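You operate a simulated robot arm through the tools that you are given. There is no shell and no other tool. Be economical: measure what you need, move in short steps, check, and stop when the job is done.

The job below is to be done with a simulated two-armed robot. You get a single attempt, and the scene is never put back.

Task
Hold the contact frame on the top of the island bench steady with one hand and open the glass lid with the other.

Only the result counts: the job must be done as asked and must still hold three seconds after the hand-in. Knocking over, shifting, dropping, spilling or breaking anything else fails it. Lids that push on must go on centred and level and be pressed home; caps that screw on are set level and turned clockwise until they are tight.

Robot
Two 7-joint arms with two-finger parallel grippers on one trunk, on a base that drives. Base frame: it is fixed to the floor where the robot stands at the start and does not move with it; the origin is under the middle of the robot, x ahead of it, y to its left, z up; the surface under the hand at the start is at about z = 900. Readings come in mm, degrees, newtons and seconds.
The left shoulder is at the start at [20, 138, 1300], the right one opposite. With the tool pointing down near the work surface each hand reaches from about 100 to 480 mm from the robot's upright axis, wherever it stands, measured 20 degrees to its own side. Places, roughly: glass lid [500, 200, 900]. Payload 1.57 kg a hand.
Tool frame (each hand has its own): the origin (TCP) lies between the finger pads and is the grasp point; the fingertips stand 30 mm ahead of it; z points along the fingers, y is the line along which they close. The gripper opens to 80 mm. The fingers are 17 mm wide and 12 mm thick; the gripper's body (40 by 82 mm) begins 80 mm behind the TCP.
Orientation is that of the tool frame in the base frame, as [roll, pitch, yaw] about the fixed x, y, z axes, in that order (R = Rz(yaw) Ry(pitch) Rx(roll)). With the fingers straight down and closing along the base's y, the tool's x points along the base's -x, its y along +y and its z along -z.

Tools
- The arms move only by the tool nudge_tool. It takes "left_increments", "right_increments" or both (then of equal length, played together; a hand with none holds still); each is a list of rows, each a list of 7 numbers: the gripper command, from -1 (fully open) to 1 (shut), values between in proportion, then the shift along the tool's x, y, z in mm, then the turn, a rotation vector about the tool's x, y, z in degrees. In form: [[fingers, dx, dy, dz, rx, ry, rz], ...]. A call has 1 to 12 rows; each row shifts and turns the commanded pose from where the row before left it, along the tool's axes as they then stand. Each row takes 0.2 s and may step no farther than 50 mm and 8.6 degrees from the row before; otherwise, or with a gripper value out of range, the whole call is refused. A pose out of reach is approached as far as the arm can. The call stops where the force on the tool passes 40 N (or 10 N more than at its start, if that is more) or the arm is blocked; 0.2 s more then pass. Each finger travels about 45 mm/s and halts on what it meets, pressing with about 23 N; the grip force reading is that of the motor and also rises with nothing between the fingers. The clock runs only during rows and for 0.2 s after the last one: add rows that do not move to give the fingers time. It gives the time, the measured TCP pose, the force on the tool (base axes), the opening and the grip force at its end, in the units of the frame above (readings bear some noise), with the torque about the TCP (base axes, N m) and any sound that the robot's microphone picked up.
- Cameras (640 x 400 px; columns grow to the right, rows downward): "scene" is now at [177.9, 69.8, 1220.1]; the picture's right is [0.58, -0.82, 0.00], its down [-0.17, -0.12, -0.98] and it looks along [0.80, 0.56, -0.21] (base axes); focal length 214 px, centre (320, 200). "left" rides on the left gripper at [72, 7, -122] in its tool frame; the picture's right is [-0.09, 1.00, 0.00], its down [-0.84, -0.08, -0.54] and it looks along [-0.54, -0.05, 0.84] (tool axes); focal length 238 px, centre (320, 200). "right" rides on the right gripper at [72, -7, -122] in its tool frame; the picture's right is [0.09, 1.00, 0.00], its down [-0.84, 0.08, -0.54] and it looks along [-0.54, 0.05, 0.84] (tool axes); focal length 238 px, centre (320, 200). There is no depth. A picture from a camera that has moved, and an enlarged one, comes with that camera's place and axes in the base frame and with its lens. The place of the scene camera against the robot may be out by one fixed shift of up to 25 mm in any direction.
- snapshot(camera): a new picture of that camera. The clock stands still meanwhile.
- move_column(by): slides the trunk up (or, below 0, down) by that many mm; the arms and the scene camera ride with it, the base frame stays. It gives what a move gives, with no picture.
- drive_base(legs): drives the robot by 1 to 6 legs, each [ahead, left, turn to the left] in mm, mm and degrees, along the robot's own axes; the way and the turn of a leg run together, so that a leg with both is an arc; at most 1500 mm and 180 degrees a leg. The arms and the cameras ride along, it lands a little off, and it stops where it bumps. It gives what a move gives.
- pan_tilt(pan, tilt): turns the head with the scene camera to pan (to the left, within 60 degrees either way) and tilt (down, from -29 to 69), counted from straight ahead of the robot. It gives what a move gives.
- close_up(camera, box): a new picture of the part [left, top, right, bottom] of that camera's present view, enlarged. The clock stands still meanwhile.
- job_done(): hands the job in; it is judged then, once.

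Go step by step. Nothing tells you exact positions but the pictures and the camera data: compare them with the known pose of the tool, close in by small moves and look again before you grip or let go. The budget is 120 turns and 100 pictures, counting those below and the enlarged ones. Unless the task says otherwise, let go and move clear before handing in, and close with one line.

The tools are called by a JSON object that holds its "api" and its "payload". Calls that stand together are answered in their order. nudge_tool: Moves the arms, as the interface text tells. Its arguments: {"type":"object","properties":{"left_increments":{"type":"array","items":{"type":"array","items":{"type":"number"}}},"right_increments":{"type":"array","items":{"type":"array","items":{"type":"number"}}}},"required":[]} The other tools are called the same way: move_column (by) slides the trunk up or down; drive_base (legs) drives the base; pan_tilt (pan, tilt) turns the head that bears the scene camera; snapshot (camera) takes a picture; close_up (camera, box) takes an enlarged picture of a part of a camera's view; job_done () hands the job in.

At the start:

```text
time: 0.0
left_tcp_pos: [195.2, 309.8, 1156.0]
left_tool_rot: [171.7, -25.9, -174.8]
left_ft_force: [0.4, -0.1, -0.1]
left_ft_torque: [-0.01, -0.01, -0.01]
left_width: 80.2
left_gripper_force: 0.1
right_tcp_pos: [276.6, 27.5, 1202.8]
right_tool_rot: [-179.7, -23.0, 179.9]
right_ft_force: [1.1, -0.5, -1.5]
right_ft_torque: [0.0, 0.03, 0.0]
right_width: 80.1
right_gripper_force: 0.1
trunk travel left (down, up): [-675.0, 565.0]
robot x, y, heading: [-0.3, 0.2, 0.3]
head pan, tilt: [35.2, 12.2]
```

scene: 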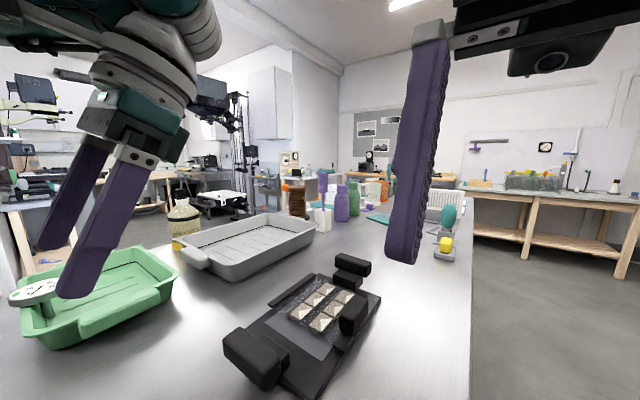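
right: 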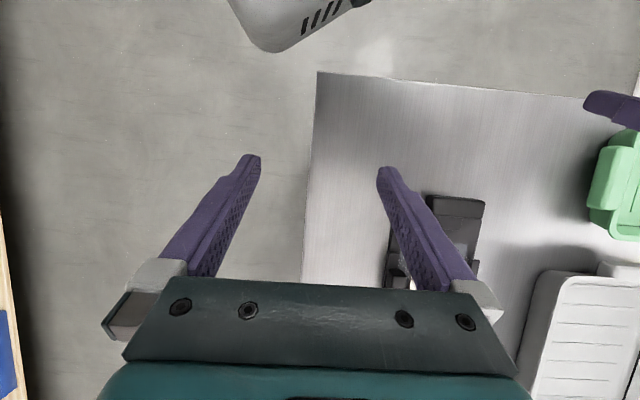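
left: 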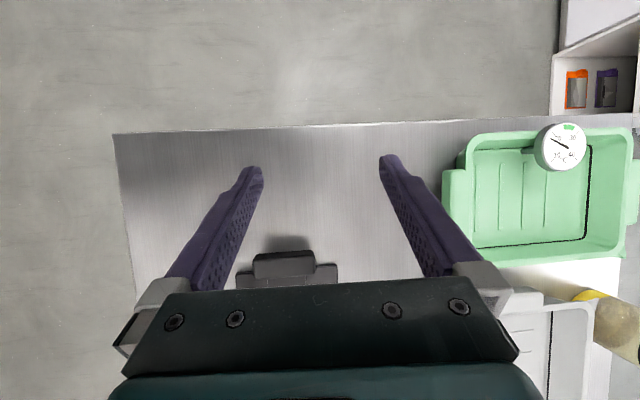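

I see the black contact frame with its glass lid at the near edge of the bench, roughly at [500,200,900]. I'll look at it closer.

{"api": "close_up", "payload": {"camera": "scene", "box": [200, 230, 420, 400]}}

{"api": "pan_tilt", "payload": {"pan": 25, "tilt": 40}}

{"api": "snapshot", "payload": {"camera": "scene"}}

```text
2.35 times, centred on (310, 315) of scene
camera zoom: at [177.9, 69.8, 1220.1], right [0.58, -0.82, 0.0], down [-0.17, -0.12, -0.98], along [0.8, 0.56, -0.21], focal length 505 px, centre (344, -71)
```

zoom: 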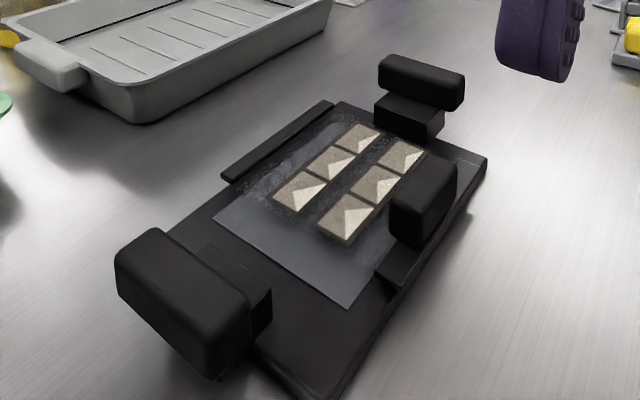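

```text
time: 0.9
left_tcp_pos: [195.6, 309.5, 1156.9]
left_tool_rot: [171.8, -25.9, -174.8]
left_ft_force: [-0.4, 0.6, 0.0]
left_ft_torque: [0.02, 0.01, 0.0]
left_width: 79.8
left_gripper_force: 0.2
right_tcp_pos: [275.7, 28.1, 1200.6]
right_tool_rot: [-179.7, -23.1, 179.9]
right_ft_force: [0.1, 0.1, 0.2]
right_ft_torque: [-0.03, -0.01, 0.03]
right_width: 80.3
right_gripper_force: 0.1
trunk travel left (down, up): [-675.0, 565.0]
robot x, y, heading: [-2.1, -1.8, 0.0]
head pan, tilt: [25.0, 40.0]
```

```text
95 pictures are left
camera scene: at [178.7, 52.1, 1176.0], right [0.42, -0.91, 0.0], down [-0.58, -0.27, -0.77], along [0.69, 0.32, -0.64], focal length 214 px, centre (320, 200)
```

scene: 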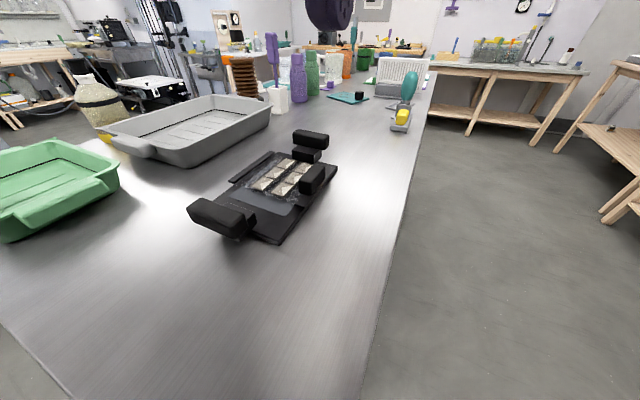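

The frame has three black blocks; I need to identify which is the lid handle and where the hinge is. Closer view.

{"api": "close_up", "payload": {"camera": "scene", "box": [180, 120, 350, 250]}}

```text
3.08 times, centred on (265, 185) of scene
camera zoom: at [178.7, 52.1, 1176.0], right [0.42, -0.91, 0.0], down [-0.58, -0.27, -0.77], along [0.69, 0.32, -0.64], focal length 660 px, centre (489, 246)
```

zoom: 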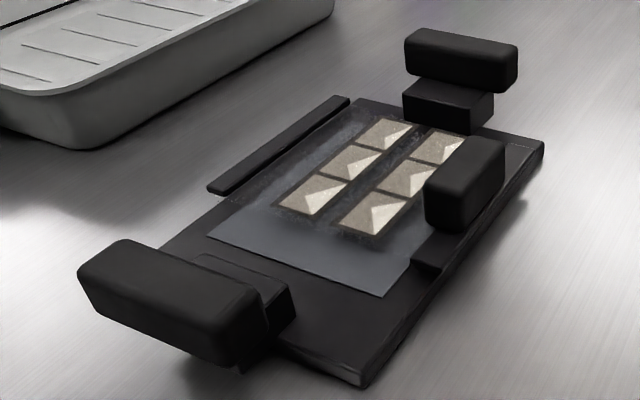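

The frame lies along x (about x 344–602, y 199–385), hinge on the far (left) side, lid handle on the right side at about [490, 210], and fixed grips at both ends. It is too far for the right hand from here; I'll check the free floor to the right to stand on that side of the bench.

{"api": "pan_tilt", "payload": {"pan": -35, "tilt": 40}}

{"api": "snapshot", "payload": {"camera": "scene"}}

```text
time: 2.2
left_tcp_pos: [195.9, 310.6, 1155.2]
left_tool_rot: [171.7, -25.9, -174.8]
left_ft_force: [-0.4, -0.5, -0.4]
left_ft_torque: [-0.01, -0.03, 0.01]
left_width: 79.9
left_gripper_force: 0.2
right_tcp_pos: [275.1, 28.6, 1202.6]
right_tool_rot: [-179.7, -23.2, 179.9]
right_ft_force: [0.7, -0.3, -0.6]
right_ft_torque: [0.02, 0.01, -0.01]
right_width: 80.1
right_gripper_force: 0.0
trunk travel left (down, up): [-675.0, 565.0]
robot x, y, heading: [-1.6, -0.1, 0.2]
head pan, tilt: [-35.0, 40.0]
```

```text
93 pictures are left
camera scene: at [171.3, -32.6, 1176.0], right [-0.57, -0.82, 0.0], down [-0.53, 0.37, -0.77], along [0.63, -0.44, -0.64], focal length 214 px, centre (320, 200)
```

scene: 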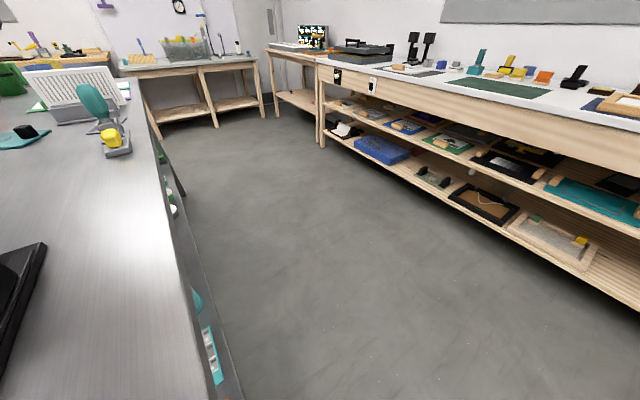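

The aisle to the right is wide and clear. I'll drive right, turn left 90° and move along the bench's long side.

{"api": "drive_base", "payload": {"legs": [[0, -450, 0], [0, 0, 90], [0, -440, 0]]}}

{"api": "pan_tilt", "payload": {"pan": 0, "tilt": 40}}

{"api": "snapshot", "payload": {"camera": "scene"}}

```text
time: 11.0
left_tcp_pos: [132.1, -248.5, 1156.6]
left_tool_rot: [171.7, -25.9, -85.6]
left_ft_force: [-0.3, -0.3, 0.3]
left_ft_torque: [0.01, 0.01, 0.0]
left_width: 80.2
left_gripper_force: 0.1
right_tcp_pos: [414.0, -173.4, 1200.8]
right_tool_rot: [-179.7, -23.0, -90.9]
right_ft_force: [1.0, 0.1, 0.2]
right_ft_torque: [0.0, -0.01, -0.01]
right_width: 80.0
right_gripper_force: 0.1
trunk travel left (down, up): [-675.0, 565.0]
robot x, y, heading: [438.7, -449.9, 89.2]
head pan, tilt: [-35.0, 40.0]
```

```text
time: 12.0
left_tcp_pos: [132.9, -250.7, 1156.3]
left_tool_rot: [171.7, -26.0, -85.5]
left_ft_force: [0.1, -0.1, 0.0]
left_ft_torque: [-0.02, 0.03, 0.02]
left_width: 80.0
left_gripper_force: 0.1
right_tcp_pos: [414.9, -174.3, 1200.8]
right_tool_rot: [-179.6, -23.2, -90.9]
right_ft_force: [0.2, -0.3, 0.4]
right_ft_torque: [0.02, 0.01, 0.01]
right_width: 79.6
right_gripper_force: 0.0
trunk travel left (down, up): [-675.0, 565.0]
robot x, y, heading: [437.4, -451.4, 89.0]
head pan, tilt: [0.0, 40.0]
```

```text
92 pictures are left
camera scene: at [443.6, -248.8, 1176.0], right [1.0, -0.02, 0.0], down [-0.01, -0.64, -0.77], along [0.01, 0.77, -0.64], focal length 214 px, centre (320, 200)
```

scene: 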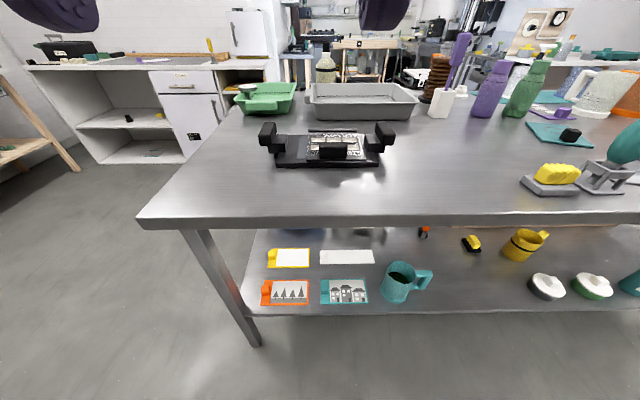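

The robot is now square to the bench's long side, with the lid handle facing me. I'll drive up in two legs to the same clearance to the edge as at the start.

{"api": "drive_base", "payload": {"legs": [[365, 0, 0.9]]}}

{"api": "pan_tilt", "payload": {"pan": 0, "tilt": 55}}

{"api": "snapshot", "payload": {"camera": "scene"}}

{"api": "snapshot", "payload": {"camera": "right"}}

{"api": "snapshot", "payload": {"camera": "left"}}

```text
time: 14.3
left_tcp_pos: [131.7, 111.8, 1156.7]
left_tool_rot: [171.6, -25.9, -84.7]
left_ft_force: [-0.5, -0.6, -0.1]
left_ft_torque: [-0.02, 0.01, 0.02]
left_width: 79.9
left_gripper_force: 0.0
right_tcp_pos: [413.4, 192.1, 1200.6]
right_tool_rot: [-179.6, -23.2, -90.0]
right_ft_force: [0.6, -0.1, 0.0]
right_ft_torque: [0.0, -0.01, -0.01]
right_width: 80.1
right_gripper_force: 0.1
trunk travel left (down, up): [-675.0, 565.0]
robot x, y, heading: [444.4, -83.8, 89.9]
head pan, tilt: [0.0, 40.0]
```

```text
time: 15.1
left_tcp_pos: [131.4, 111.6, 1155.4]
left_tool_rot: [171.7, -25.9, -84.7]
left_ft_force: [-0.6, 0.3, -0.6]
left_ft_torque: [0.02, 0.01, 0.02]
left_width: 80.0
left_gripper_force: 0.0
right_tcp_pos: [413.9, 193.5, 1199.8]
right_tool_rot: [-179.6, -23.2, -90.0]
right_ft_force: [0.2, -0.1, 0.0]
right_ft_torque: [0.03, -0.03, 0.02]
right_width: 79.9
right_gripper_force: 0.0
trunk travel left (down, up): [-675.0, 565.0]
robot x, y, heading: [441.8, -82.6, 90.0]
head pan, tilt: [0.0, 55.0]
```

```text
91 pictures are left
camera scene: at [443.3, 105.2, 1155.3], right [1.0, 0.0, 0.0], down [0.0, -0.82, -0.57], along [0.0, 0.57, -0.82], focal length 214 px, centre (320, 200)
```

scene: 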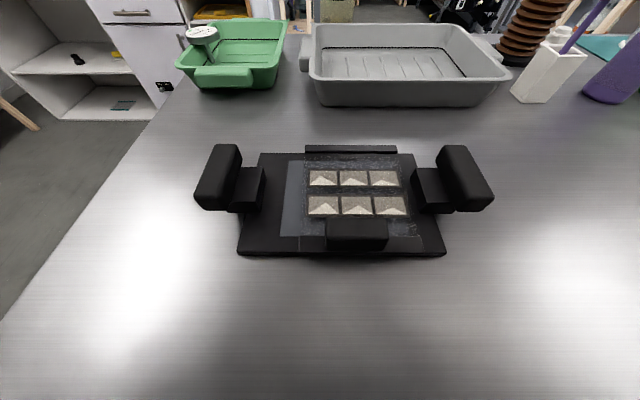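

```text
90 pictures are left
camera right: at [418.2, 174.1, 1341.2], right [-1.0, -0.09, 0.03], down [-0.08, 0.98, 0.17], along [-0.04, 0.16, -0.99], focal length 238 px, centre (320, 200)
```

right: 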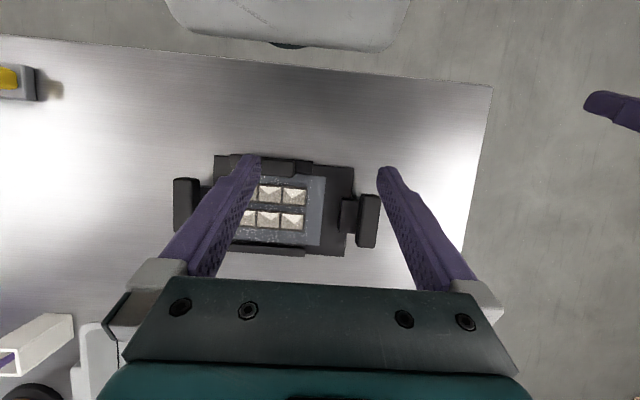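

```text
89 pictures are left
camera left: at [144.6, 101.0, 1296.8], right [-0.99, 0.05, 0.09], down [0.06, 0.99, 0.11], along [-0.08, 0.11, -0.99], focal length 238 px, centre (320, 200)
```

left: 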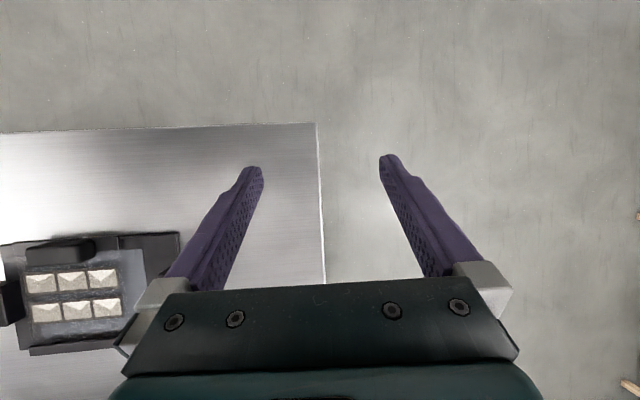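

I stand well in front of the frame. I'll zoom to measure the handle and left grip shape before moving.

{"api": "close_up", "payload": {"camera": "scene", "box": [180, 130, 510, 270]}}

{"api": "close_up", "payload": {"camera": "right", "box": [160, 130, 400, 280]}}

{"api": "close_up", "payload": {"camera": "left", "box": [0, 220, 200, 360]}}

```text
1.94 times, centred on (345, 200) of scene
camera zoom: at [443.3, 105.2, 1155.3], right [1.0, 0.0, 0.0], down [0.0, -0.82, -0.57], along [0.0, 0.57, -0.82], focal length 416 px, centre (272, 200)
```

zoom: 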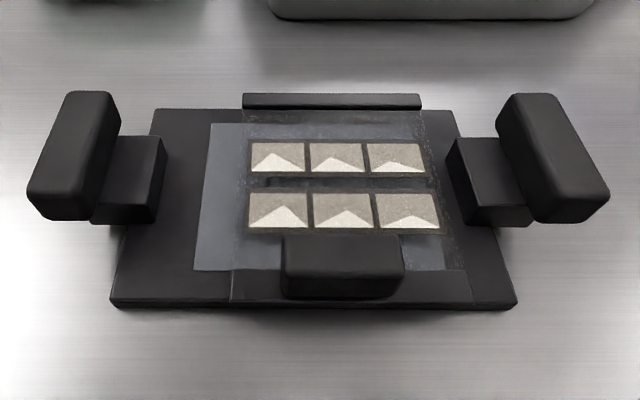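

```text
2.67 times, centred on (280, 205) of right
camera zoom: at [418.2, 174.1, 1341.2], right [-1.0, -0.09, 0.03], down [-0.08, 0.98, 0.17], along [-0.04, 0.16, -0.99], focal length 636 px, centre (427, 187)
```

zoom: 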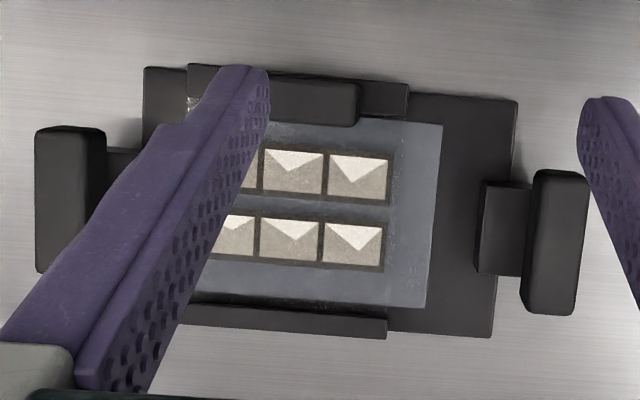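

```text
2.86 times, centred on (100, 290) of left
camera zoom: at [144.6, 101.0, 1296.8], right [-0.99, 0.05, 0.09], down [0.06, 0.99, 0.11], along [-0.08, 0.11, -0.99], focal length 681 px, centre (949, -57)
```

zoom: 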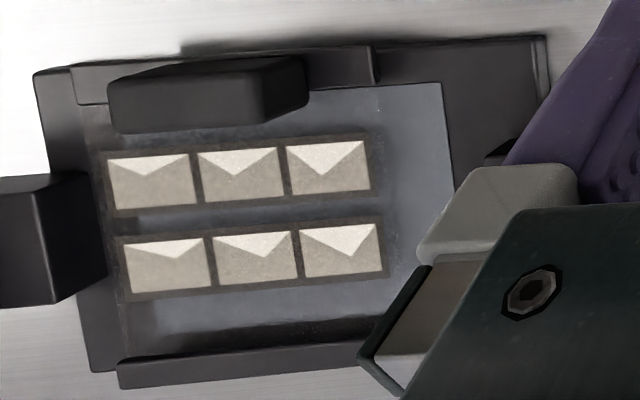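

Readings agree: the handle is a bar along x (about x 449–518, y 180–201, z 928–950), and the left grip is a bar along y near [315, 265]. I'll point both tools straight down first, then hover above them.

{"api": "nudge_tool", "payload": {"left_increments": [[-1, 0, 0, 0, 8.3, 0, 0], [-1, 0, 0, 0, 0, -6.5, 0], [-1, 0, 0, 0, 0, -6.5, 0], [-1, 0, 0, 0, 0, -6.5, 0], [-1, 0, 0, 0, 0, -6.4, 0], [-1, 0, 0, 0, 0, 0, 5.3], [-1, -30, -37, 0, 0, 0, 0], [-1, -30, -37, 0, 0, 0, 0], [-1, -30, -37, 0, 0, 0, 0], [-1, -30, -37, 10, 0, 0, 0], [-1, -33, -36, 10, 0, 0, 0]], "right_increments": [[-1, 0, 0, 0, 0, 0, 0], [-1, 0, 0, 0, 0, -6, 0], [-1, 0, 0, 0, 0, -6, 0], [-1, 0, 0, 0, 0, -6, 0], [-1, 0, 0, 0, 0, -5, 0], [-1, 0, 0, 0, -0.4, 0, 0], [-1, 0, -14, 20, 0, 0, 0], [-1, 0, -14, 20, 0, 0, 0], [-1, 0, -14, 20, 0, 0, 0], [-1, 0, -14, 20, 0, 0, 0], [-1, 0, -14, 20, 0, 0, 0]]}}

{"api": "snapshot", "payload": {"camera": "right"}}

{"api": "snapshot", "payload": {"camera": "left"}}

{"api": "snapshot", "payload": {"camera": "scene"}}

```text
time: 17.5
left_tcp_pos: [315.6, 267.6, 1135.6]
left_tool_rot: [-179.9, 0.1, -89.9]
left_ft_force: [0.4, -0.1, -0.1]
left_ft_torque: [-0.01, 0.01, 0.02]
left_width: 79.9
left_gripper_force: 0.1
right_tcp_pos: [481.4, 193.1, 1100.8]
right_tool_rot: [179.8, -0.2, -89.8]
right_ft_force: [-0.3, 0.0, -0.2]
right_ft_torque: [-0.03, 0.0, 0.01]
right_width: 80.0
right_gripper_force: 0.0
trunk travel left (down, up): [-675.0, 565.0]
robot x, y, heading: [441.0, -80.5, 90.0]
head pan, tilt: [0.0, 55.0]
```

```text
85 pictures are left
camera right: at [489.0, 121.2, 1222.9], right [-1.0, -0.09, 0.0], down [-0.08, 0.84, 0.54], along [-0.05, 0.54, -0.84], focal length 238 px, centre (320, 200)
```

right: 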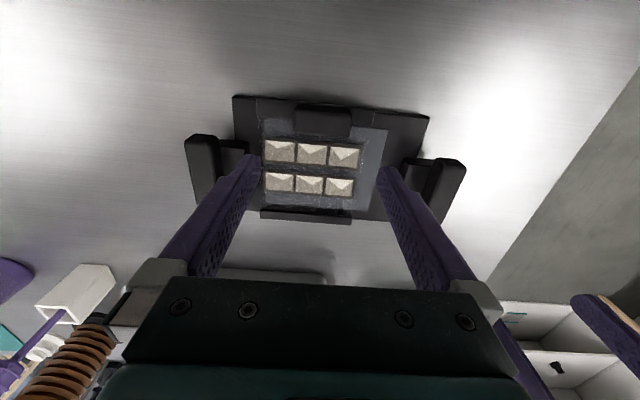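

```text
84 pictures are left
camera left: at [310.3, 194.9, 1258.1], right [-1.0, 0.09, 0.0], down [0.08, 0.84, 0.54], along [0.05, 0.54, -0.84], focal length 238 px, centre (320, 200)
```

left: 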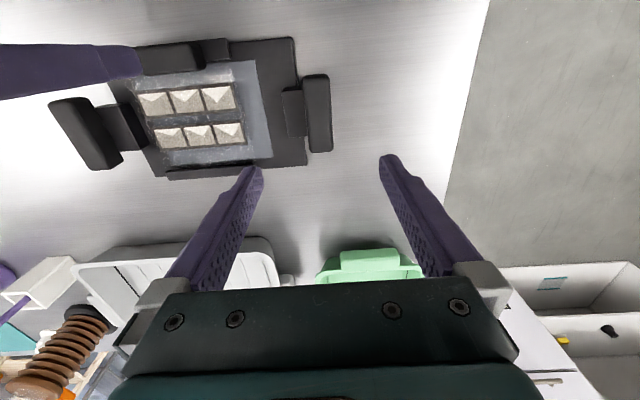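

```text
83 pictures are left
camera scene: at [443.4, 105.1, 1155.3], right [1.0, 0.0, 0.0], down [0.0, -0.82, -0.57], along [0.0, 0.57, -0.82], focal length 214 px, centre (320, 200)
```

scene: 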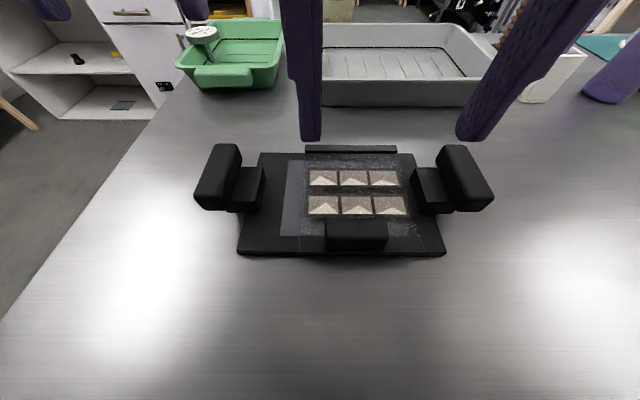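

Both hands hover. I'll zoom in on the two bars to refine their positions.

{"api": "close_up", "payload": {"camera": "left", "box": [180, 20, 360, 180]}}

{"api": "close_up", "payload": {"camera": "right", "box": [220, 80, 480, 230]}}

```text
2.50 times, centred on (270, 100) of left
camera zoom: at [310.3, 194.9, 1258.1], right [-1.0, 0.09, 0.0], down [0.08, 0.84, 0.54], along [0.05, 0.54, -0.84], focal length 596 px, centre (445, 450)
```

zoom: 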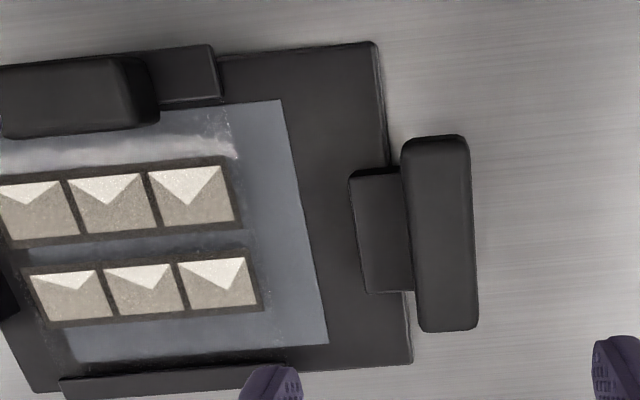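

```text
2.46 times, centred on (350, 155) of right
camera zoom: at [489.0, 121.2, 1222.9], right [-1.0, -0.09, 0.0], down [-0.08, 0.84, 0.54], along [-0.05, 0.54, -0.84], focal length 587 px, centre (246, 311)
```

zoom: 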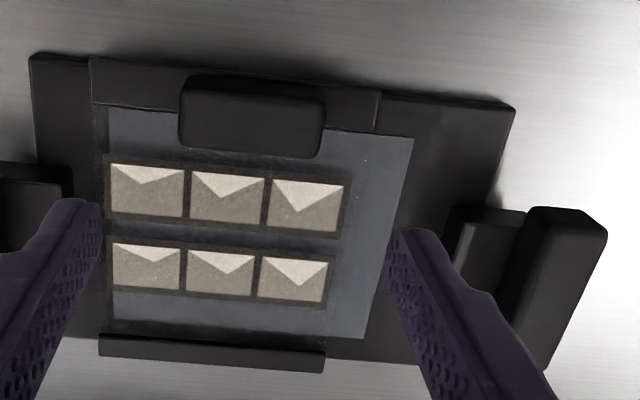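

Left bar: centre about x 318, y 267, top z 950, about 31 wide; the stem's top is near 918. I'll lower the left hand to tip z ≈ 930, then check before closing.

{"api": "nudge_tool", "payload": {"left_increments": [[-1, 0, -3, 40, 0, 0, 0], [-1, 0, 0, 40, 0, 0, 0], [-1, 0, 0, 40, 0, 0, 0], [-1, 0, 0, 30, 0, 0, 0]]}}

{"api": "snapshot", "payload": {"camera": "left"}}

{"api": "snapshot", "payload": {"camera": "scene"}}

```text
time: 18.5
left_tcp_pos: [317.8, 265.5, 985.2]
left_tool_rot: [-179.9, 0.0, -90.0]
left_ft_force: [0.3, -0.1, 0.2]
left_ft_torque: [-0.01, 0.0, 0.0]
left_width: 80.1
left_gripper_force: 0.2
right_tcp_pos: [483.5, 193.2, 1100.3]
right_tool_rot: [179.8, -0.3, -89.8]
right_ft_force: [0.1, -1.3, 0.0]
right_ft_torque: [0.02, -0.01, 0.02]
right_width: 79.9
right_gripper_force: 0.1
trunk travel left (down, up): [-675.0, 565.0]
robot x, y, heading: [439.6, -84.5, 90.0]
head pan, tilt: [0.0, 55.0]
```

```text
80 pictures are left
camera left: at [312.2, 192.6, 1107.0], right [-1.0, 0.09, 0.0], down [0.08, 0.84, 0.54], along [0.05, 0.54, -0.84], focal length 238 px, centre (320, 200)
```

left: 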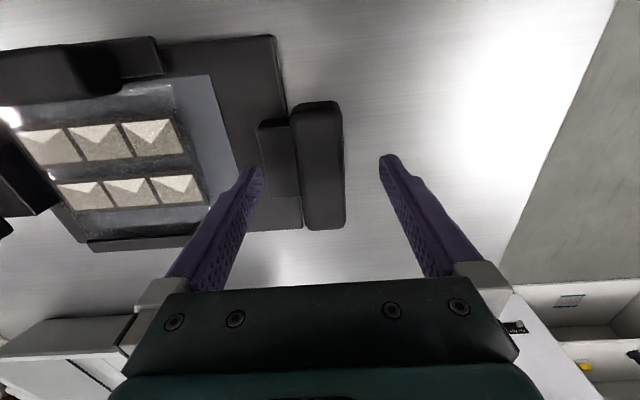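

```text
79 pictures are left
camera scene: at [443.4, 105.1, 1155.3], right [1.0, 0.0, 0.0], down [0.0, -0.82, -0.57], along [0.0, 0.57, -0.82], focal length 214 px, centre (320, 200)
```

scene: 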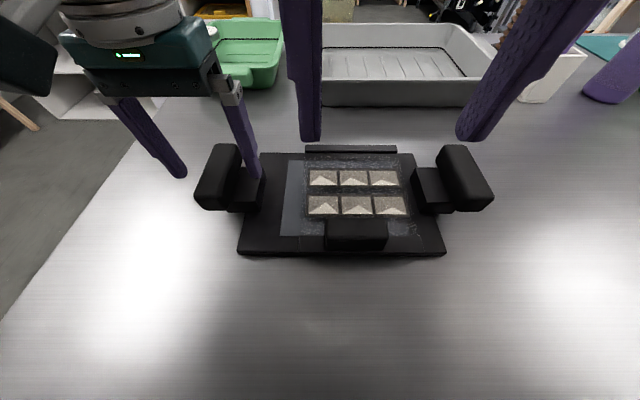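

The fingers straddle the left bar nearly centred. I'll lower the last 27 mm and close gently in steps.

{"api": "nudge_tool", "payload": {"left_increments": [[-1, 0, -1.3, 14, 0, 0, 0], [-1, 0, 0, 13, 0, 0, 0], [-0.1, 0, 0, 0, 0, 0, 0], [-0.1, 0, 0, 0, 0, 0, 0], [0, 0, 0, 0, 0, 0, 0]]}}

{"api": "snapshot", "payload": {"camera": "left"}}

```text
time: 19.1
left_tcp_pos: [321.7, 266.6, 967.6]
left_tool_rot: [-179.4, 0.1, -90.1]
left_ft_force: [-3.6, -4.2, 12.7]
left_ft_torque: [-0.13, -0.38, -0.1]
left_width: 76.8
left_gripper_force: 0.0
right_tcp_pos: [481.4, 194.1, 1102.0]
right_tool_rot: [-180.0, 0.0, -89.8]
right_ft_force: [0.5, 0.1, 0.6]
right_ft_torque: [0.01, 0.02, 0.04]
right_width: 79.9
right_gripper_force: 0.2
trunk travel left (down, up): [-675.0, 565.0]
robot x, y, heading: [439.9, -81.0, 90.4]
head pan, tilt: [0.0, 55.0]
stopped in row 2 (left hand): the force on the tool passed its limit at 64 N (the readings are from after the stop); the commanded pose is now the measured one
```

```text
78 pictures are left
camera left: at [314.2, 193.3, 1089.3], right [-1.0, 0.09, -0.01], down [0.07, 0.84, 0.54], along [0.06, 0.54, -0.84], focal length 238 px, centre (320, 200)
```

left: 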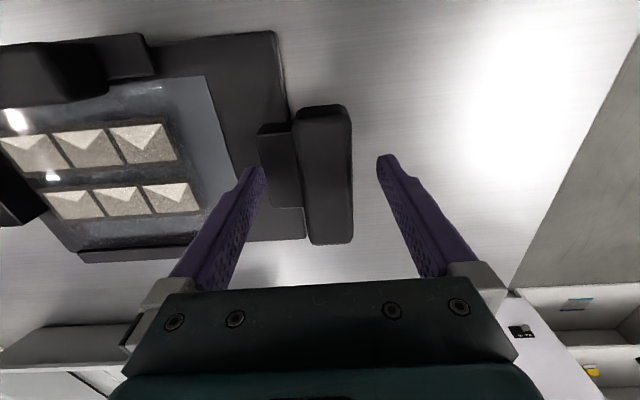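

The inner fingertip touched the stem's top at about z 937, so I'll stay just above it, recentre by 2 mm and close on the bar's upper part.

{"api": "nudge_tool", "payload": {"left_increments": [[-1, 0, 2, -2, 0, 0, 0], [-0.1, 0, 0, 0, 0, 0, 0], [-0.1, 0, 0, 0, 0, 0, 0], [0.1, 0, 0, 0, 0, 0, 0], [0.2, 0, 0, 0, 0, 0, 0], [0.2, 0, 0, 0, 0, 0, 0]]}}

{"api": "snapshot", "payload": {"camera": "left"}}

```text
time: 20.5
left_tcp_pos: [320.1, 266.4, 970.0]
left_tool_rot: [-179.4, 0.0, -90.0]
left_ft_force: [-4.7, 0.7, -1.4]
left_ft_torque: [-0.04, 0.13, -0.05]
left_width: 36.1
left_gripper_force: 2.2
right_tcp_pos: [482.1, 193.3, 1101.6]
right_tool_rot: [180.0, -0.2, -89.9]
right_ft_force: [0.3, -0.6, -0.6]
right_ft_torque: [0.01, 0.01, 0.01]
right_width: 79.6
right_gripper_force: 0.1
trunk travel left (down, up): [-675.0, 565.0]
robot x, y, heading: [439.8, -81.2, 90.0]
head pan, tilt: [0.0, 55.0]
```

```text
77 pictures are left
camera left: at [312.3, 193.3, 1090.5], right [-1.0, 0.09, -0.01], down [0.07, 0.84, 0.54], along [0.06, 0.54, -0.84], focal length 238 px, centre (320, 200)
```

left: 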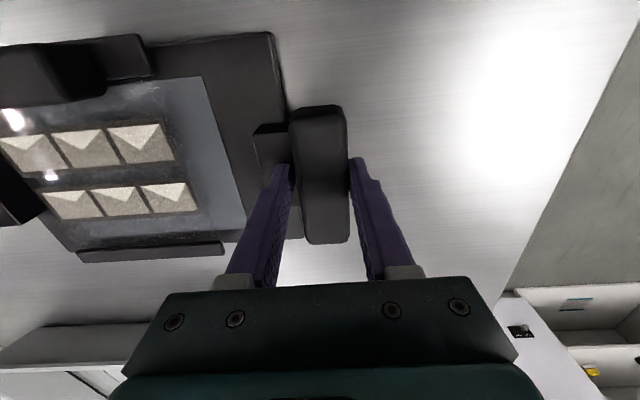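

The inner finger touches first (−4.7 N in x); I'll shift the hand 1 mm and close fully.

{"api": "nudge_tool", "payload": {"left_increments": [[0.2, 0, 1, 1, 0, 0, 0], [0.4, 0, 0, 0, 0, 0, 0], [1, 0, 0, 0, 0, 0, 0], [1, 0, 0, 0, 0, 0, 0]]}}

{"api": "snapshot", "payload": {"camera": "left"}}

{"api": "snapshot", "payload": {"camera": "right"}}

```text
time: 21.5
left_tcp_pos: [318.0, 266.4, 968.3]
left_tool_rot: [-179.6, 0.2, -90.2]
left_ft_force: [-5.8, -2.0, 11.1]
left_ft_torque: [-0.04, 0.85, 0.01]
left_width: 32.1
left_gripper_force: 23.1
right_tcp_pos: [480.4, 192.8, 1100.3]
right_tool_rot: [179.8, -0.1, -89.8]
right_ft_force: [0.1, 0.7, 0.4]
right_ft_torque: [-0.01, 0.0, 0.0]
right_width: 79.9
right_gripper_force: 0.2
trunk travel left (down, up): [-675.0, 565.0]
robot x, y, heading: [443.7, -82.3, 90.3]
head pan, tilt: [0.0, 55.0]
```

```text
76 pictures are left
camera left: at [310.9, 193.4, 1089.7], right [-1.0, 0.09, -0.01], down [0.07, 0.84, 0.54], along [0.06, 0.54, -0.84], focal length 238 px, centre (320, 200)
```

left: 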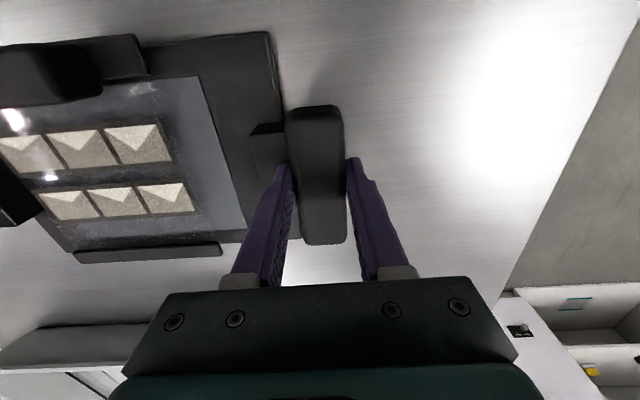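

```text
75 pictures are left
camera right: at [487.6, 121.1, 1223.1], right [-1.0, -0.1, 0.0], down [-0.08, 0.84, 0.54], along [-0.05, 0.54, -0.84], focal length 238 px, centre (320, 200)
```

right: 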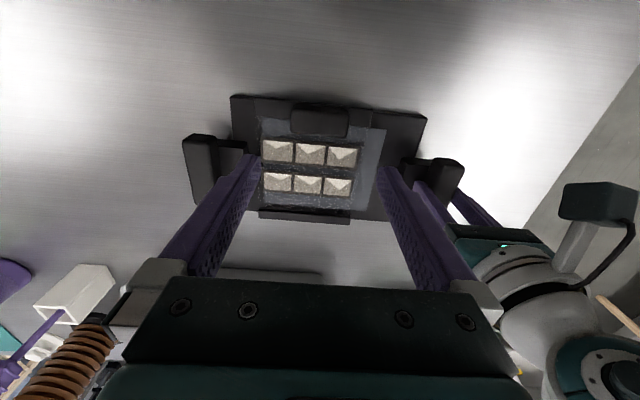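

The left bar is gripped (32 mm, 23 N). Now I lower the right hand to about 40 mm above the handle and check centring.

{"api": "nudge_tool", "payload": {"right_increments": [[-1, 0, 0, 40, 0, 0, 0], [-1, 0, 0, 40, 0, 0, 0], [-1, 0, 0, 25, 0, 0, 0]]}}

{"api": "snapshot", "payload": {"camera": "right"}}

{"api": "snapshot", "payload": {"camera": "scene"}}

```text
time: 22.0
left_tcp_pos: [317.2, 265.7, 967.7]
left_tool_rot: [-179.5, 0.2, -90.1]
left_ft_force: [-2.1, -1.4, 7.6]
left_ft_torque: [-0.06, 0.81, -0.11]
left_width: 31.8
left_gripper_force: 23.2
right_tcp_pos: [481.5, 195.8, 1053.7]
right_tool_rot: [179.2, 0.1, -90.2]
right_ft_force: [1.8, 12.9, 11.7]
right_ft_torque: [-2.54, 0.24, 0.12]
right_width: 80.0
right_gripper_force: 0.0
trunk travel left (down, up): [-675.0, 565.0]
robot x, y, heading: [442.2, -82.6, 90.3]
head pan, tilt: [0.0, 55.0]
stopped in row 2 (right hand): the force on the tool passed its limit at 69 N (the readings are from after the stop); the commanded pose is now the measured one
```

```text
74 pictures are left
camera right: at [487.9, 123.6, 1175.4], right [-1.0, -0.09, 0.01], down [-0.07, 0.83, 0.55], along [-0.06, 0.54, -0.84], focal length 238 px, centre (320, 200)
```

right: 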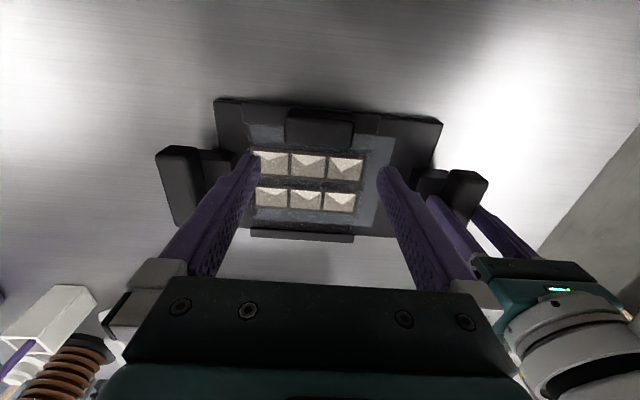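

```text
73 pictures are left
camera scene: at [442.9, 103.4, 1153.3], right [1.0, 0.0, 0.0], down [0.0, -0.83, -0.55], along [0.0, 0.55, -0.83], focal length 214 px, centre (320, 200)
```

scene: 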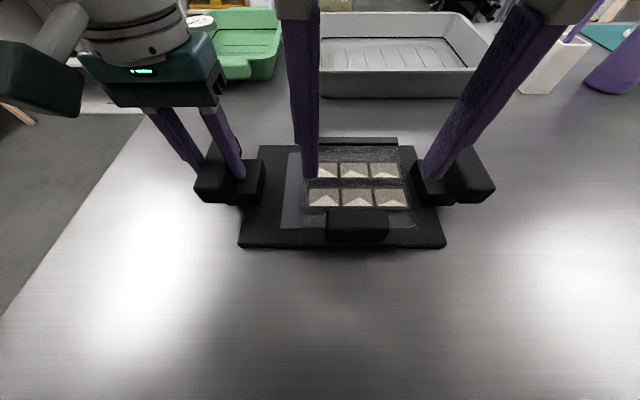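

The right wrist camera bumped into the robot's own head (it sits just below it). I'll raise the right hand a bit and turn the head away to the left.

{"api": "nudge_tool", "payload": {"right_increments": [[-1, 0, 0, -25, 0, 0, 0], [-1, 0, 0, -22, 0, 0, 0]]}}

{"api": "pan_tilt", "payload": {"pan": 60, "tilt": 40}}

{"api": "snapshot", "payload": {"camera": "right"}}

{"api": "snapshot", "payload": {"camera": "scene"}}

```text
time: 22.6
left_tcp_pos: [316.6, 266.7, 967.1]
left_tool_rot: [-179.6, 0.1, -90.1]
left_ft_force: [-5.5, -2.4, 9.0]
left_ft_torque: [0.05, 0.88, -0.13]
left_width: 31.9
left_gripper_force: 22.7
right_tcp_pos: [483.1, 196.2, 1101.1]
right_tool_rot: [179.4, 0.0, -90.1]
right_ft_force: [-0.6, 0.4, 0.1]
right_ft_torque: [-0.01, 0.02, -0.01]
right_width: 79.9
right_gripper_force: 0.0
trunk travel left (down, up): [-675.0, 565.0]
robot x, y, heading: [447.6, -82.9, 90.3]
head pan, tilt: [0.0, 55.0]
```

```text
time: 23.9
left_tcp_pos: [317.1, 265.6, 967.3]
left_tool_rot: [-179.5, 0.1, -90.3]
left_ft_force: [-5.9, -1.6, 10.6]
left_ft_torque: [-0.07, 0.74, -0.09]
left_width: 32.1
left_gripper_force: 23.2
right_tcp_pos: [479.9, 195.7, 1100.9]
right_tool_rot: [179.4, 0.1, -90.1]
right_ft_force: [1.0, 0.4, -0.5]
right_ft_torque: [0.01, 0.01, -0.01]
right_width: 80.0
right_gripper_force: 0.1
trunk travel left (down, up): [-675.0, 565.0]
robot x, y, heading: [440.0, -85.3, 90.1]
head pan, tilt: [60.0, 40.0]
```

```text
72 pictures are left
camera right: at [488.3, 123.1, 1223.0], right [-1.0, -0.09, 0.01], down [-0.07, 0.84, 0.54], along [-0.06, 0.54, -0.84], focal length 238 px, centre (320, 200)
```

right: 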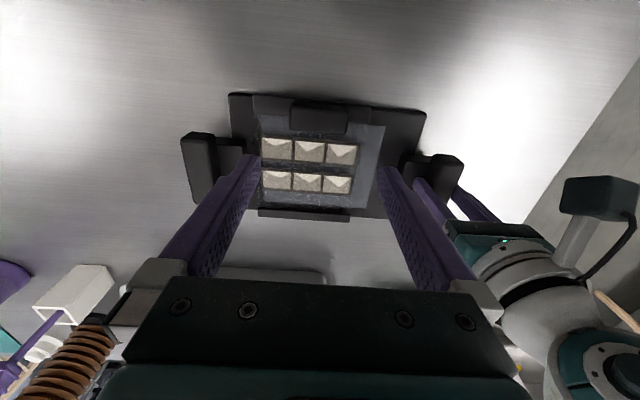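

```text
71 pictures are left
camera scene: at [368.5, 75.5, 1176.1], right [0.5, 0.87, 0.0], down [0.56, -0.32, -0.77], along [-0.66, 0.38, -0.64], focal length 214 px, centre (320, 200)
```

scene: 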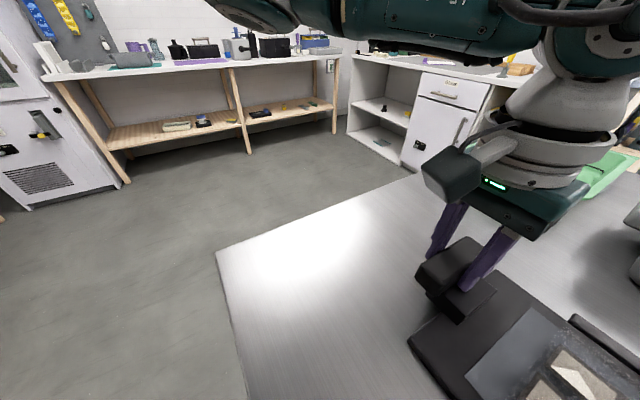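

The head is clear now. Lower the right hand to about 1000 and look again.

{"api": "nudge_tool", "payload": {"right_increments": [[-1, 2, 0, 35, 0, 0, 0], [-1, 0, 0, 35, 0, 0, 0], [-1, 0, 0, 30, 0.5, 0, 0]]}}

{"api": "snapshot", "payload": {"camera": "right"}}

{"api": "close_up", "payload": {"camera": "right", "box": [200, 80, 440, 230]}}

{"api": "close_up", "payload": {"camera": "left", "box": [0, 20, 240, 170]}}

```text
time: 24.7
left_tcp_pos: [318.6, 266.5, 966.9]
left_tool_rot: [-179.6, 0.1, -90.2]
left_ft_force: [-6.3, -2.2, 10.2]
left_ft_torque: [-0.1, 0.67, -0.06]
left_width: 31.9
left_gripper_force: 23.8
right_tcp_pos: [479.6, 192.9, 1000.2]
right_tool_rot: [179.8, 0.2, -90.1]
right_ft_force: [0.8, -0.7, -0.2]
right_ft_torque: [0.02, 0.0, 0.0]
right_width: 80.0
right_gripper_force: 0.0
trunk travel left (down, up): [-675.0, 565.0]
robot x, y, heading: [441.0, -81.3, 90.1]
head pan, tilt: [60.0, 40.0]
```

```text
70 pictures are left
camera right: at [486.3, 120.7, 1121.3], right [-1.0, -0.09, 0.0], down [-0.08, 0.84, 0.54], along [-0.05, 0.54, -0.84], focal length 238 px, centre (320, 200)
```

right: 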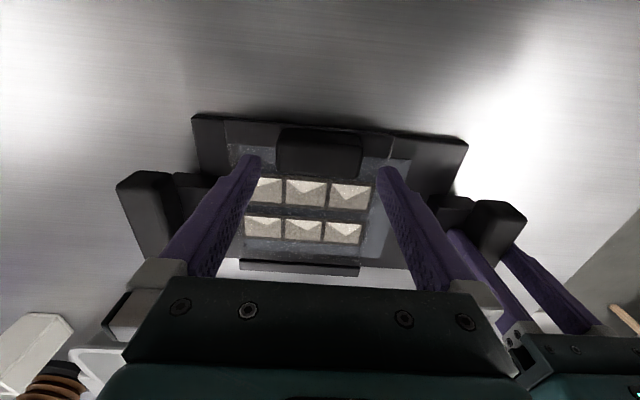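

```text
2.67 times, centred on (320, 155) of right
camera zoom: at [486.3, 120.7, 1121.3], right [-1.0, -0.09, 0.0], down [-0.08, 0.84, 0.54], along [-0.05, 0.54, -0.84], focal length 636 px, centre (320, 320)
```

zoom: 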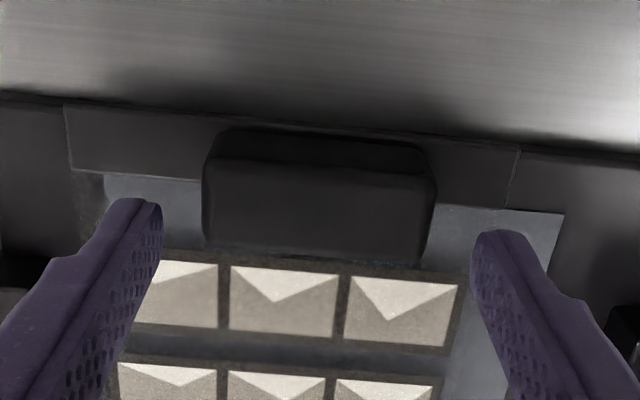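

```text
2.67 times, centred on (120, 95) of left
camera zoom: at [310.9, 193.4, 1089.6], right [-1.0, 0.09, -0.01], down [0.07, 0.84, 0.54], along [0.06, 0.54, -0.84], focal length 636 px, centre (853, 480)
```

zoom: 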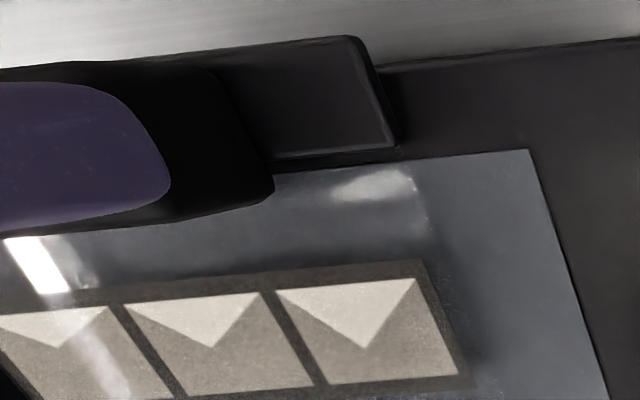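

The handle is centred between the fingers (x 446–513, y 180–207). I'll lower in small steps until the fingertips overlap it.

{"api": "nudge_tool", "payload": {"right_increments": [[-1, 0, 0, 15, 0, 0, 0], [-1, 0, 0, 12, 0, 0, 0], [-1, 0, 0, 6, 0, 0, 0], [-1, 0, 0, 4, 0, 0, 0]]}}

{"api": "snapshot", "payload": {"camera": "right"}}

```text
time: 25.7
left_tcp_pos: [316.3, 266.9, 967.5]
left_tool_rot: [-179.5, 0.1, -90.3]
left_ft_force: [-6.7, -1.7, 9.7]
left_ft_torque: [-0.09, 0.67, -0.07]
left_width: 32.2
left_gripper_force: 22.8
right_tcp_pos: [479.5, 194.4, 963.1]
right_tool_rot: [179.9, 0.1, -90.0]
right_ft_force: [0.3, 0.1, -0.6]
right_ft_torque: [0.02, -0.04, 0.01]
right_width: 80.0
right_gripper_force: 0.1
trunk travel left (down, up): [-675.0, 565.0]
robot x, y, heading: [444.3, -84.7, 89.9]
head pan, tilt: [60.0, 40.0]
```

```text
67 pictures are left
camera right: at [485.7, 120.8, 1085.0], right [-1.0, -0.09, 0.0], down [-0.07, 0.84, 0.54], along [-0.05, 0.54, -0.84], focal length 238 px, centre (320, 200)
```

right: 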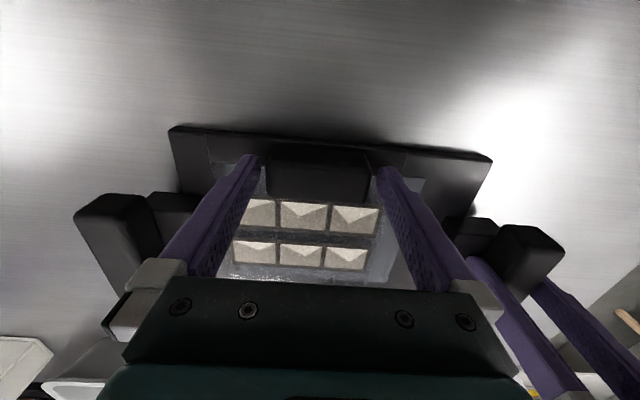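

The fingers straddle the handle ends without contact. Down 5 mm more and close gently.

{"api": "nudge_tool", "payload": {"right_increments": [[-1, 0, 0, 3, 0, 0, 0], [-1, 0, 0, 2, 0, 0, 0], [-0.7, 0, 0, 0, 0, 0, 0], [-0.65, 0, 0, 0, 0, 0, 0], [-0.6, 0, 0, 0, 0, 0, 0]]}}

{"api": "close_up", "payload": {"camera": "right", "box": [200, 100, 440, 250]}}

```text
time: 26.9
left_tcp_pos: [318.5, 266.6, 967.7]
left_tool_rot: [-179.4, 0.1, -90.3]
left_ft_force: [-9.3, -1.6, 11.4]
left_ft_torque: [0.04, 0.67, -0.27]
left_width: 32.3
left_gripper_force: 22.7
right_tcp_pos: [479.9, 193.3, 958.4]
right_tool_rot: [179.9, 0.2, -90.1]
right_ft_force: [4.3, 0.0, 0.8]
right_ft_torque: [-0.01, -0.1, -0.03]
right_width: 67.6
right_gripper_force: 2.7
trunk travel left (down, up): [-675.0, 565.0]
robot x, y, heading: [441.0, -82.1, 90.2]
head pan, tilt: [60.0, 40.0]
```

```text
2.67 times, centred on (320, 175) of right
camera zoom: at [485.8, 121.0, 1080.2], right [-1.0, -0.09, 0.0], down [-0.08, 0.84, 0.54], along [-0.05, 0.54, -0.84], focal length 636 px, centre (320, 267)
```

zoom: 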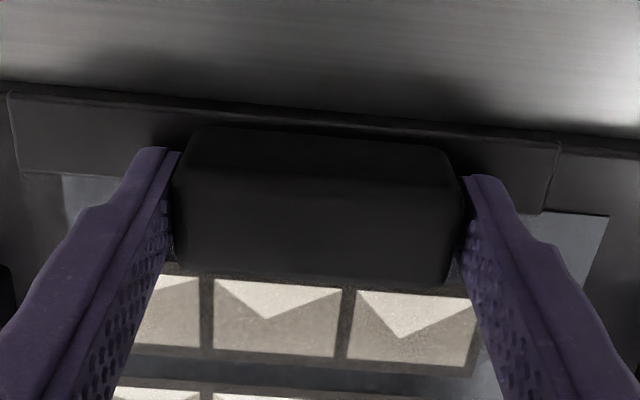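

The handle fills the grip (≈67 mm), one finger slightly first. I'll recentre 1 mm, close fully, and lift a first ~5° along the arc about the hinge (y ≈ 352, z ≈ 912).

{"api": "nudge_tool", "payload": {"right_increments": [[-0.6, 0, -1, 0, 0, 0, 0], [1, 0, 0, 0, 0, 0, 0], [1, 0, 0, 0, 0, 0, 0], [1, -1, 0, -6, 0, 0, 0], [1, -1.5, 0, -7, 0, 0, 0]]}}

{"api": "close_up", "payload": {"camera": "right", "box": [200, 100, 440, 250]}}

{"api": "snapshot", "payload": {"camera": "left"}}

```text
time: 28.1
left_tcp_pos: [319.1, 265.8, 968.2]
left_tool_rot: [-179.4, 0.0, -90.1]
left_ft_force: [-7.3, 0.2, 13.8]
left_ft_torque: [-0.44, 0.57, 0.14]
left_width: 31.9
left_gripper_force: 23.0
right_tcp_pos: [480.4, 195.2, 969.2]
right_tool_rot: [-180.0, 0.0, -90.1]
right_ft_force: [4.0, -1.4, -0.5]
right_ft_torque: [-0.71, -0.14, -0.42]
right_width: 65.9
right_gripper_force: 22.9
trunk travel left (down, up): [-675.0, 565.0]
robot x, y, heading: [443.5, -85.6, 90.1]
head pan, tilt: [60.0, 40.0]
```

```text
2.67 times, centred on (320, 175) of right
camera zoom: at [487.1, 123.5, 1092.3], right [-1.0, -0.09, 0.0], down [-0.08, 0.84, 0.54], along [-0.05, 0.54, -0.84], focal length 636 px, centre (320, 267)
```

zoom: 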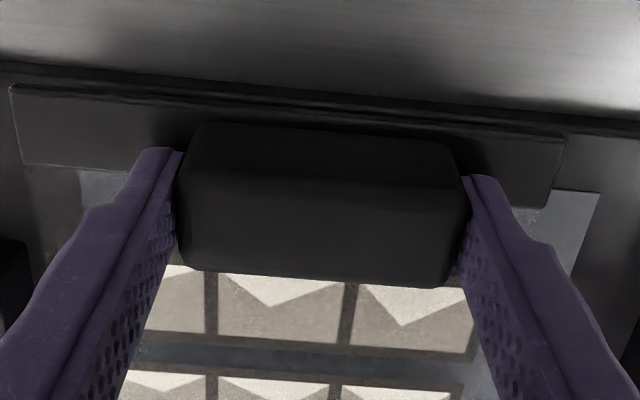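

```text
64 pictures are left
camera left: at [311.2, 193.4, 1089.5], right [-1.0, 0.09, -0.01], down [0.07, 0.84, 0.54], along [0.06, 0.54, -0.84], focal length 238 px, centre (320, 200)
```

left: 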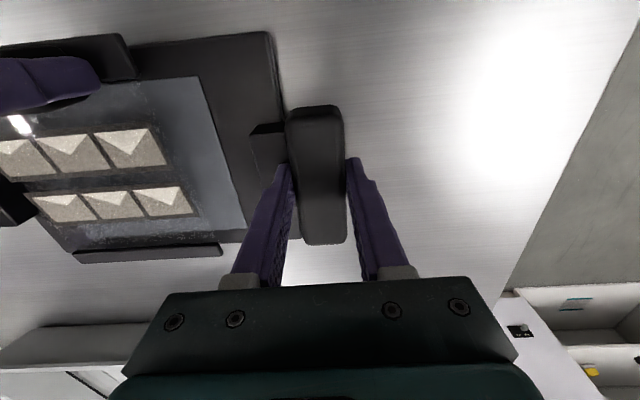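

The lid is rising with the handle while the frame stays put. Continue along the arc to about 30°.

{"api": "nudge_tool", "payload": {"right_increments": [[1, -4, 0, -13.5, 0, 0, 0], [1, -5.1, 0, -13, 0, 0, 0], [1, -6.2, 0, -12.6, 0, 0, 0], [1, -7.4, 0, -12, 0, 0, 0], [1, -8.3, 0, -11.3, 0, 0, 0]]}}

{"api": "snapshot", "payload": {"camera": "right"}}

{"api": "snapshot", "payload": {"camera": "left"}}

```text
time: 29.3
left_tcp_pos: [318.4, 266.1, 969.2]
left_tool_rot: [-179.4, 0.1, -90.1]
left_ft_force: [-8.0, 3.1, 13.6]
left_ft_torque: [0.18, 0.48, 0.3]
left_width: 31.7
left_gripper_force: 23.1
right_tcp_pos: [482.4, 226.3, 1033.2]
right_tool_rot: [180.0, 0.0, -90.0]
right_ft_force: [8.7, -7.6, 0.3]
right_ft_torque: [-0.82, -0.21, 0.06]
right_width: 66.0
right_gripper_force: 23.1
trunk travel left (down, up): [-675.0, 565.0]
robot x, y, heading: [442.9, -82.2, 89.9]
head pan, tilt: [60.0, 40.0]
```

```text
63 pictures are left
camera right: at [488.0, 154.0, 1155.0], right [-1.0, -0.09, 0.0], down [-0.08, 0.84, 0.54], along [-0.05, 0.54, -0.84], focal length 238 px, centre (320, 200)
```

right: 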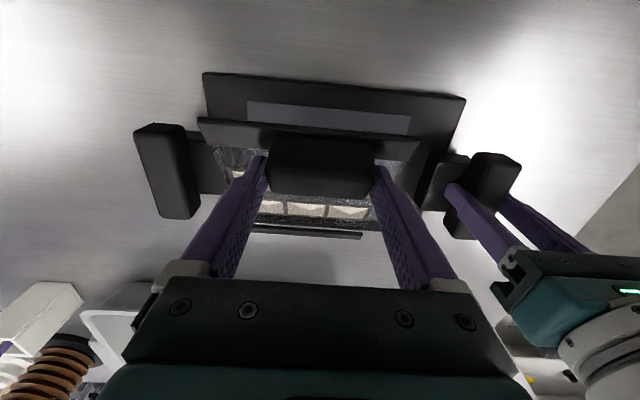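

```text
62 pictures are left
camera left: at [311.8, 193.3, 1089.5], right [-1.0, 0.09, -0.01], down [0.07, 0.84, 0.54], along [0.06, 0.54, -0.84], focal length 238 px, centre (320, 200)
```

left: 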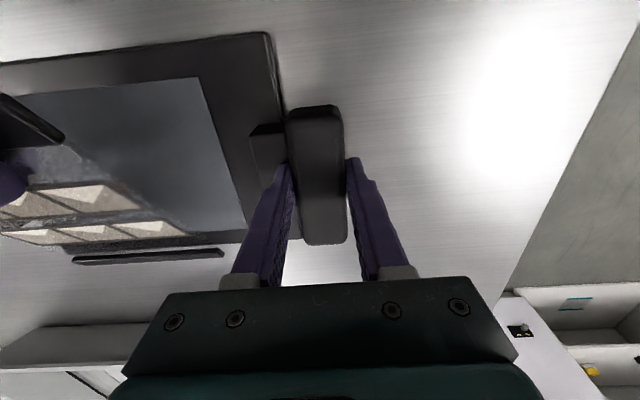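

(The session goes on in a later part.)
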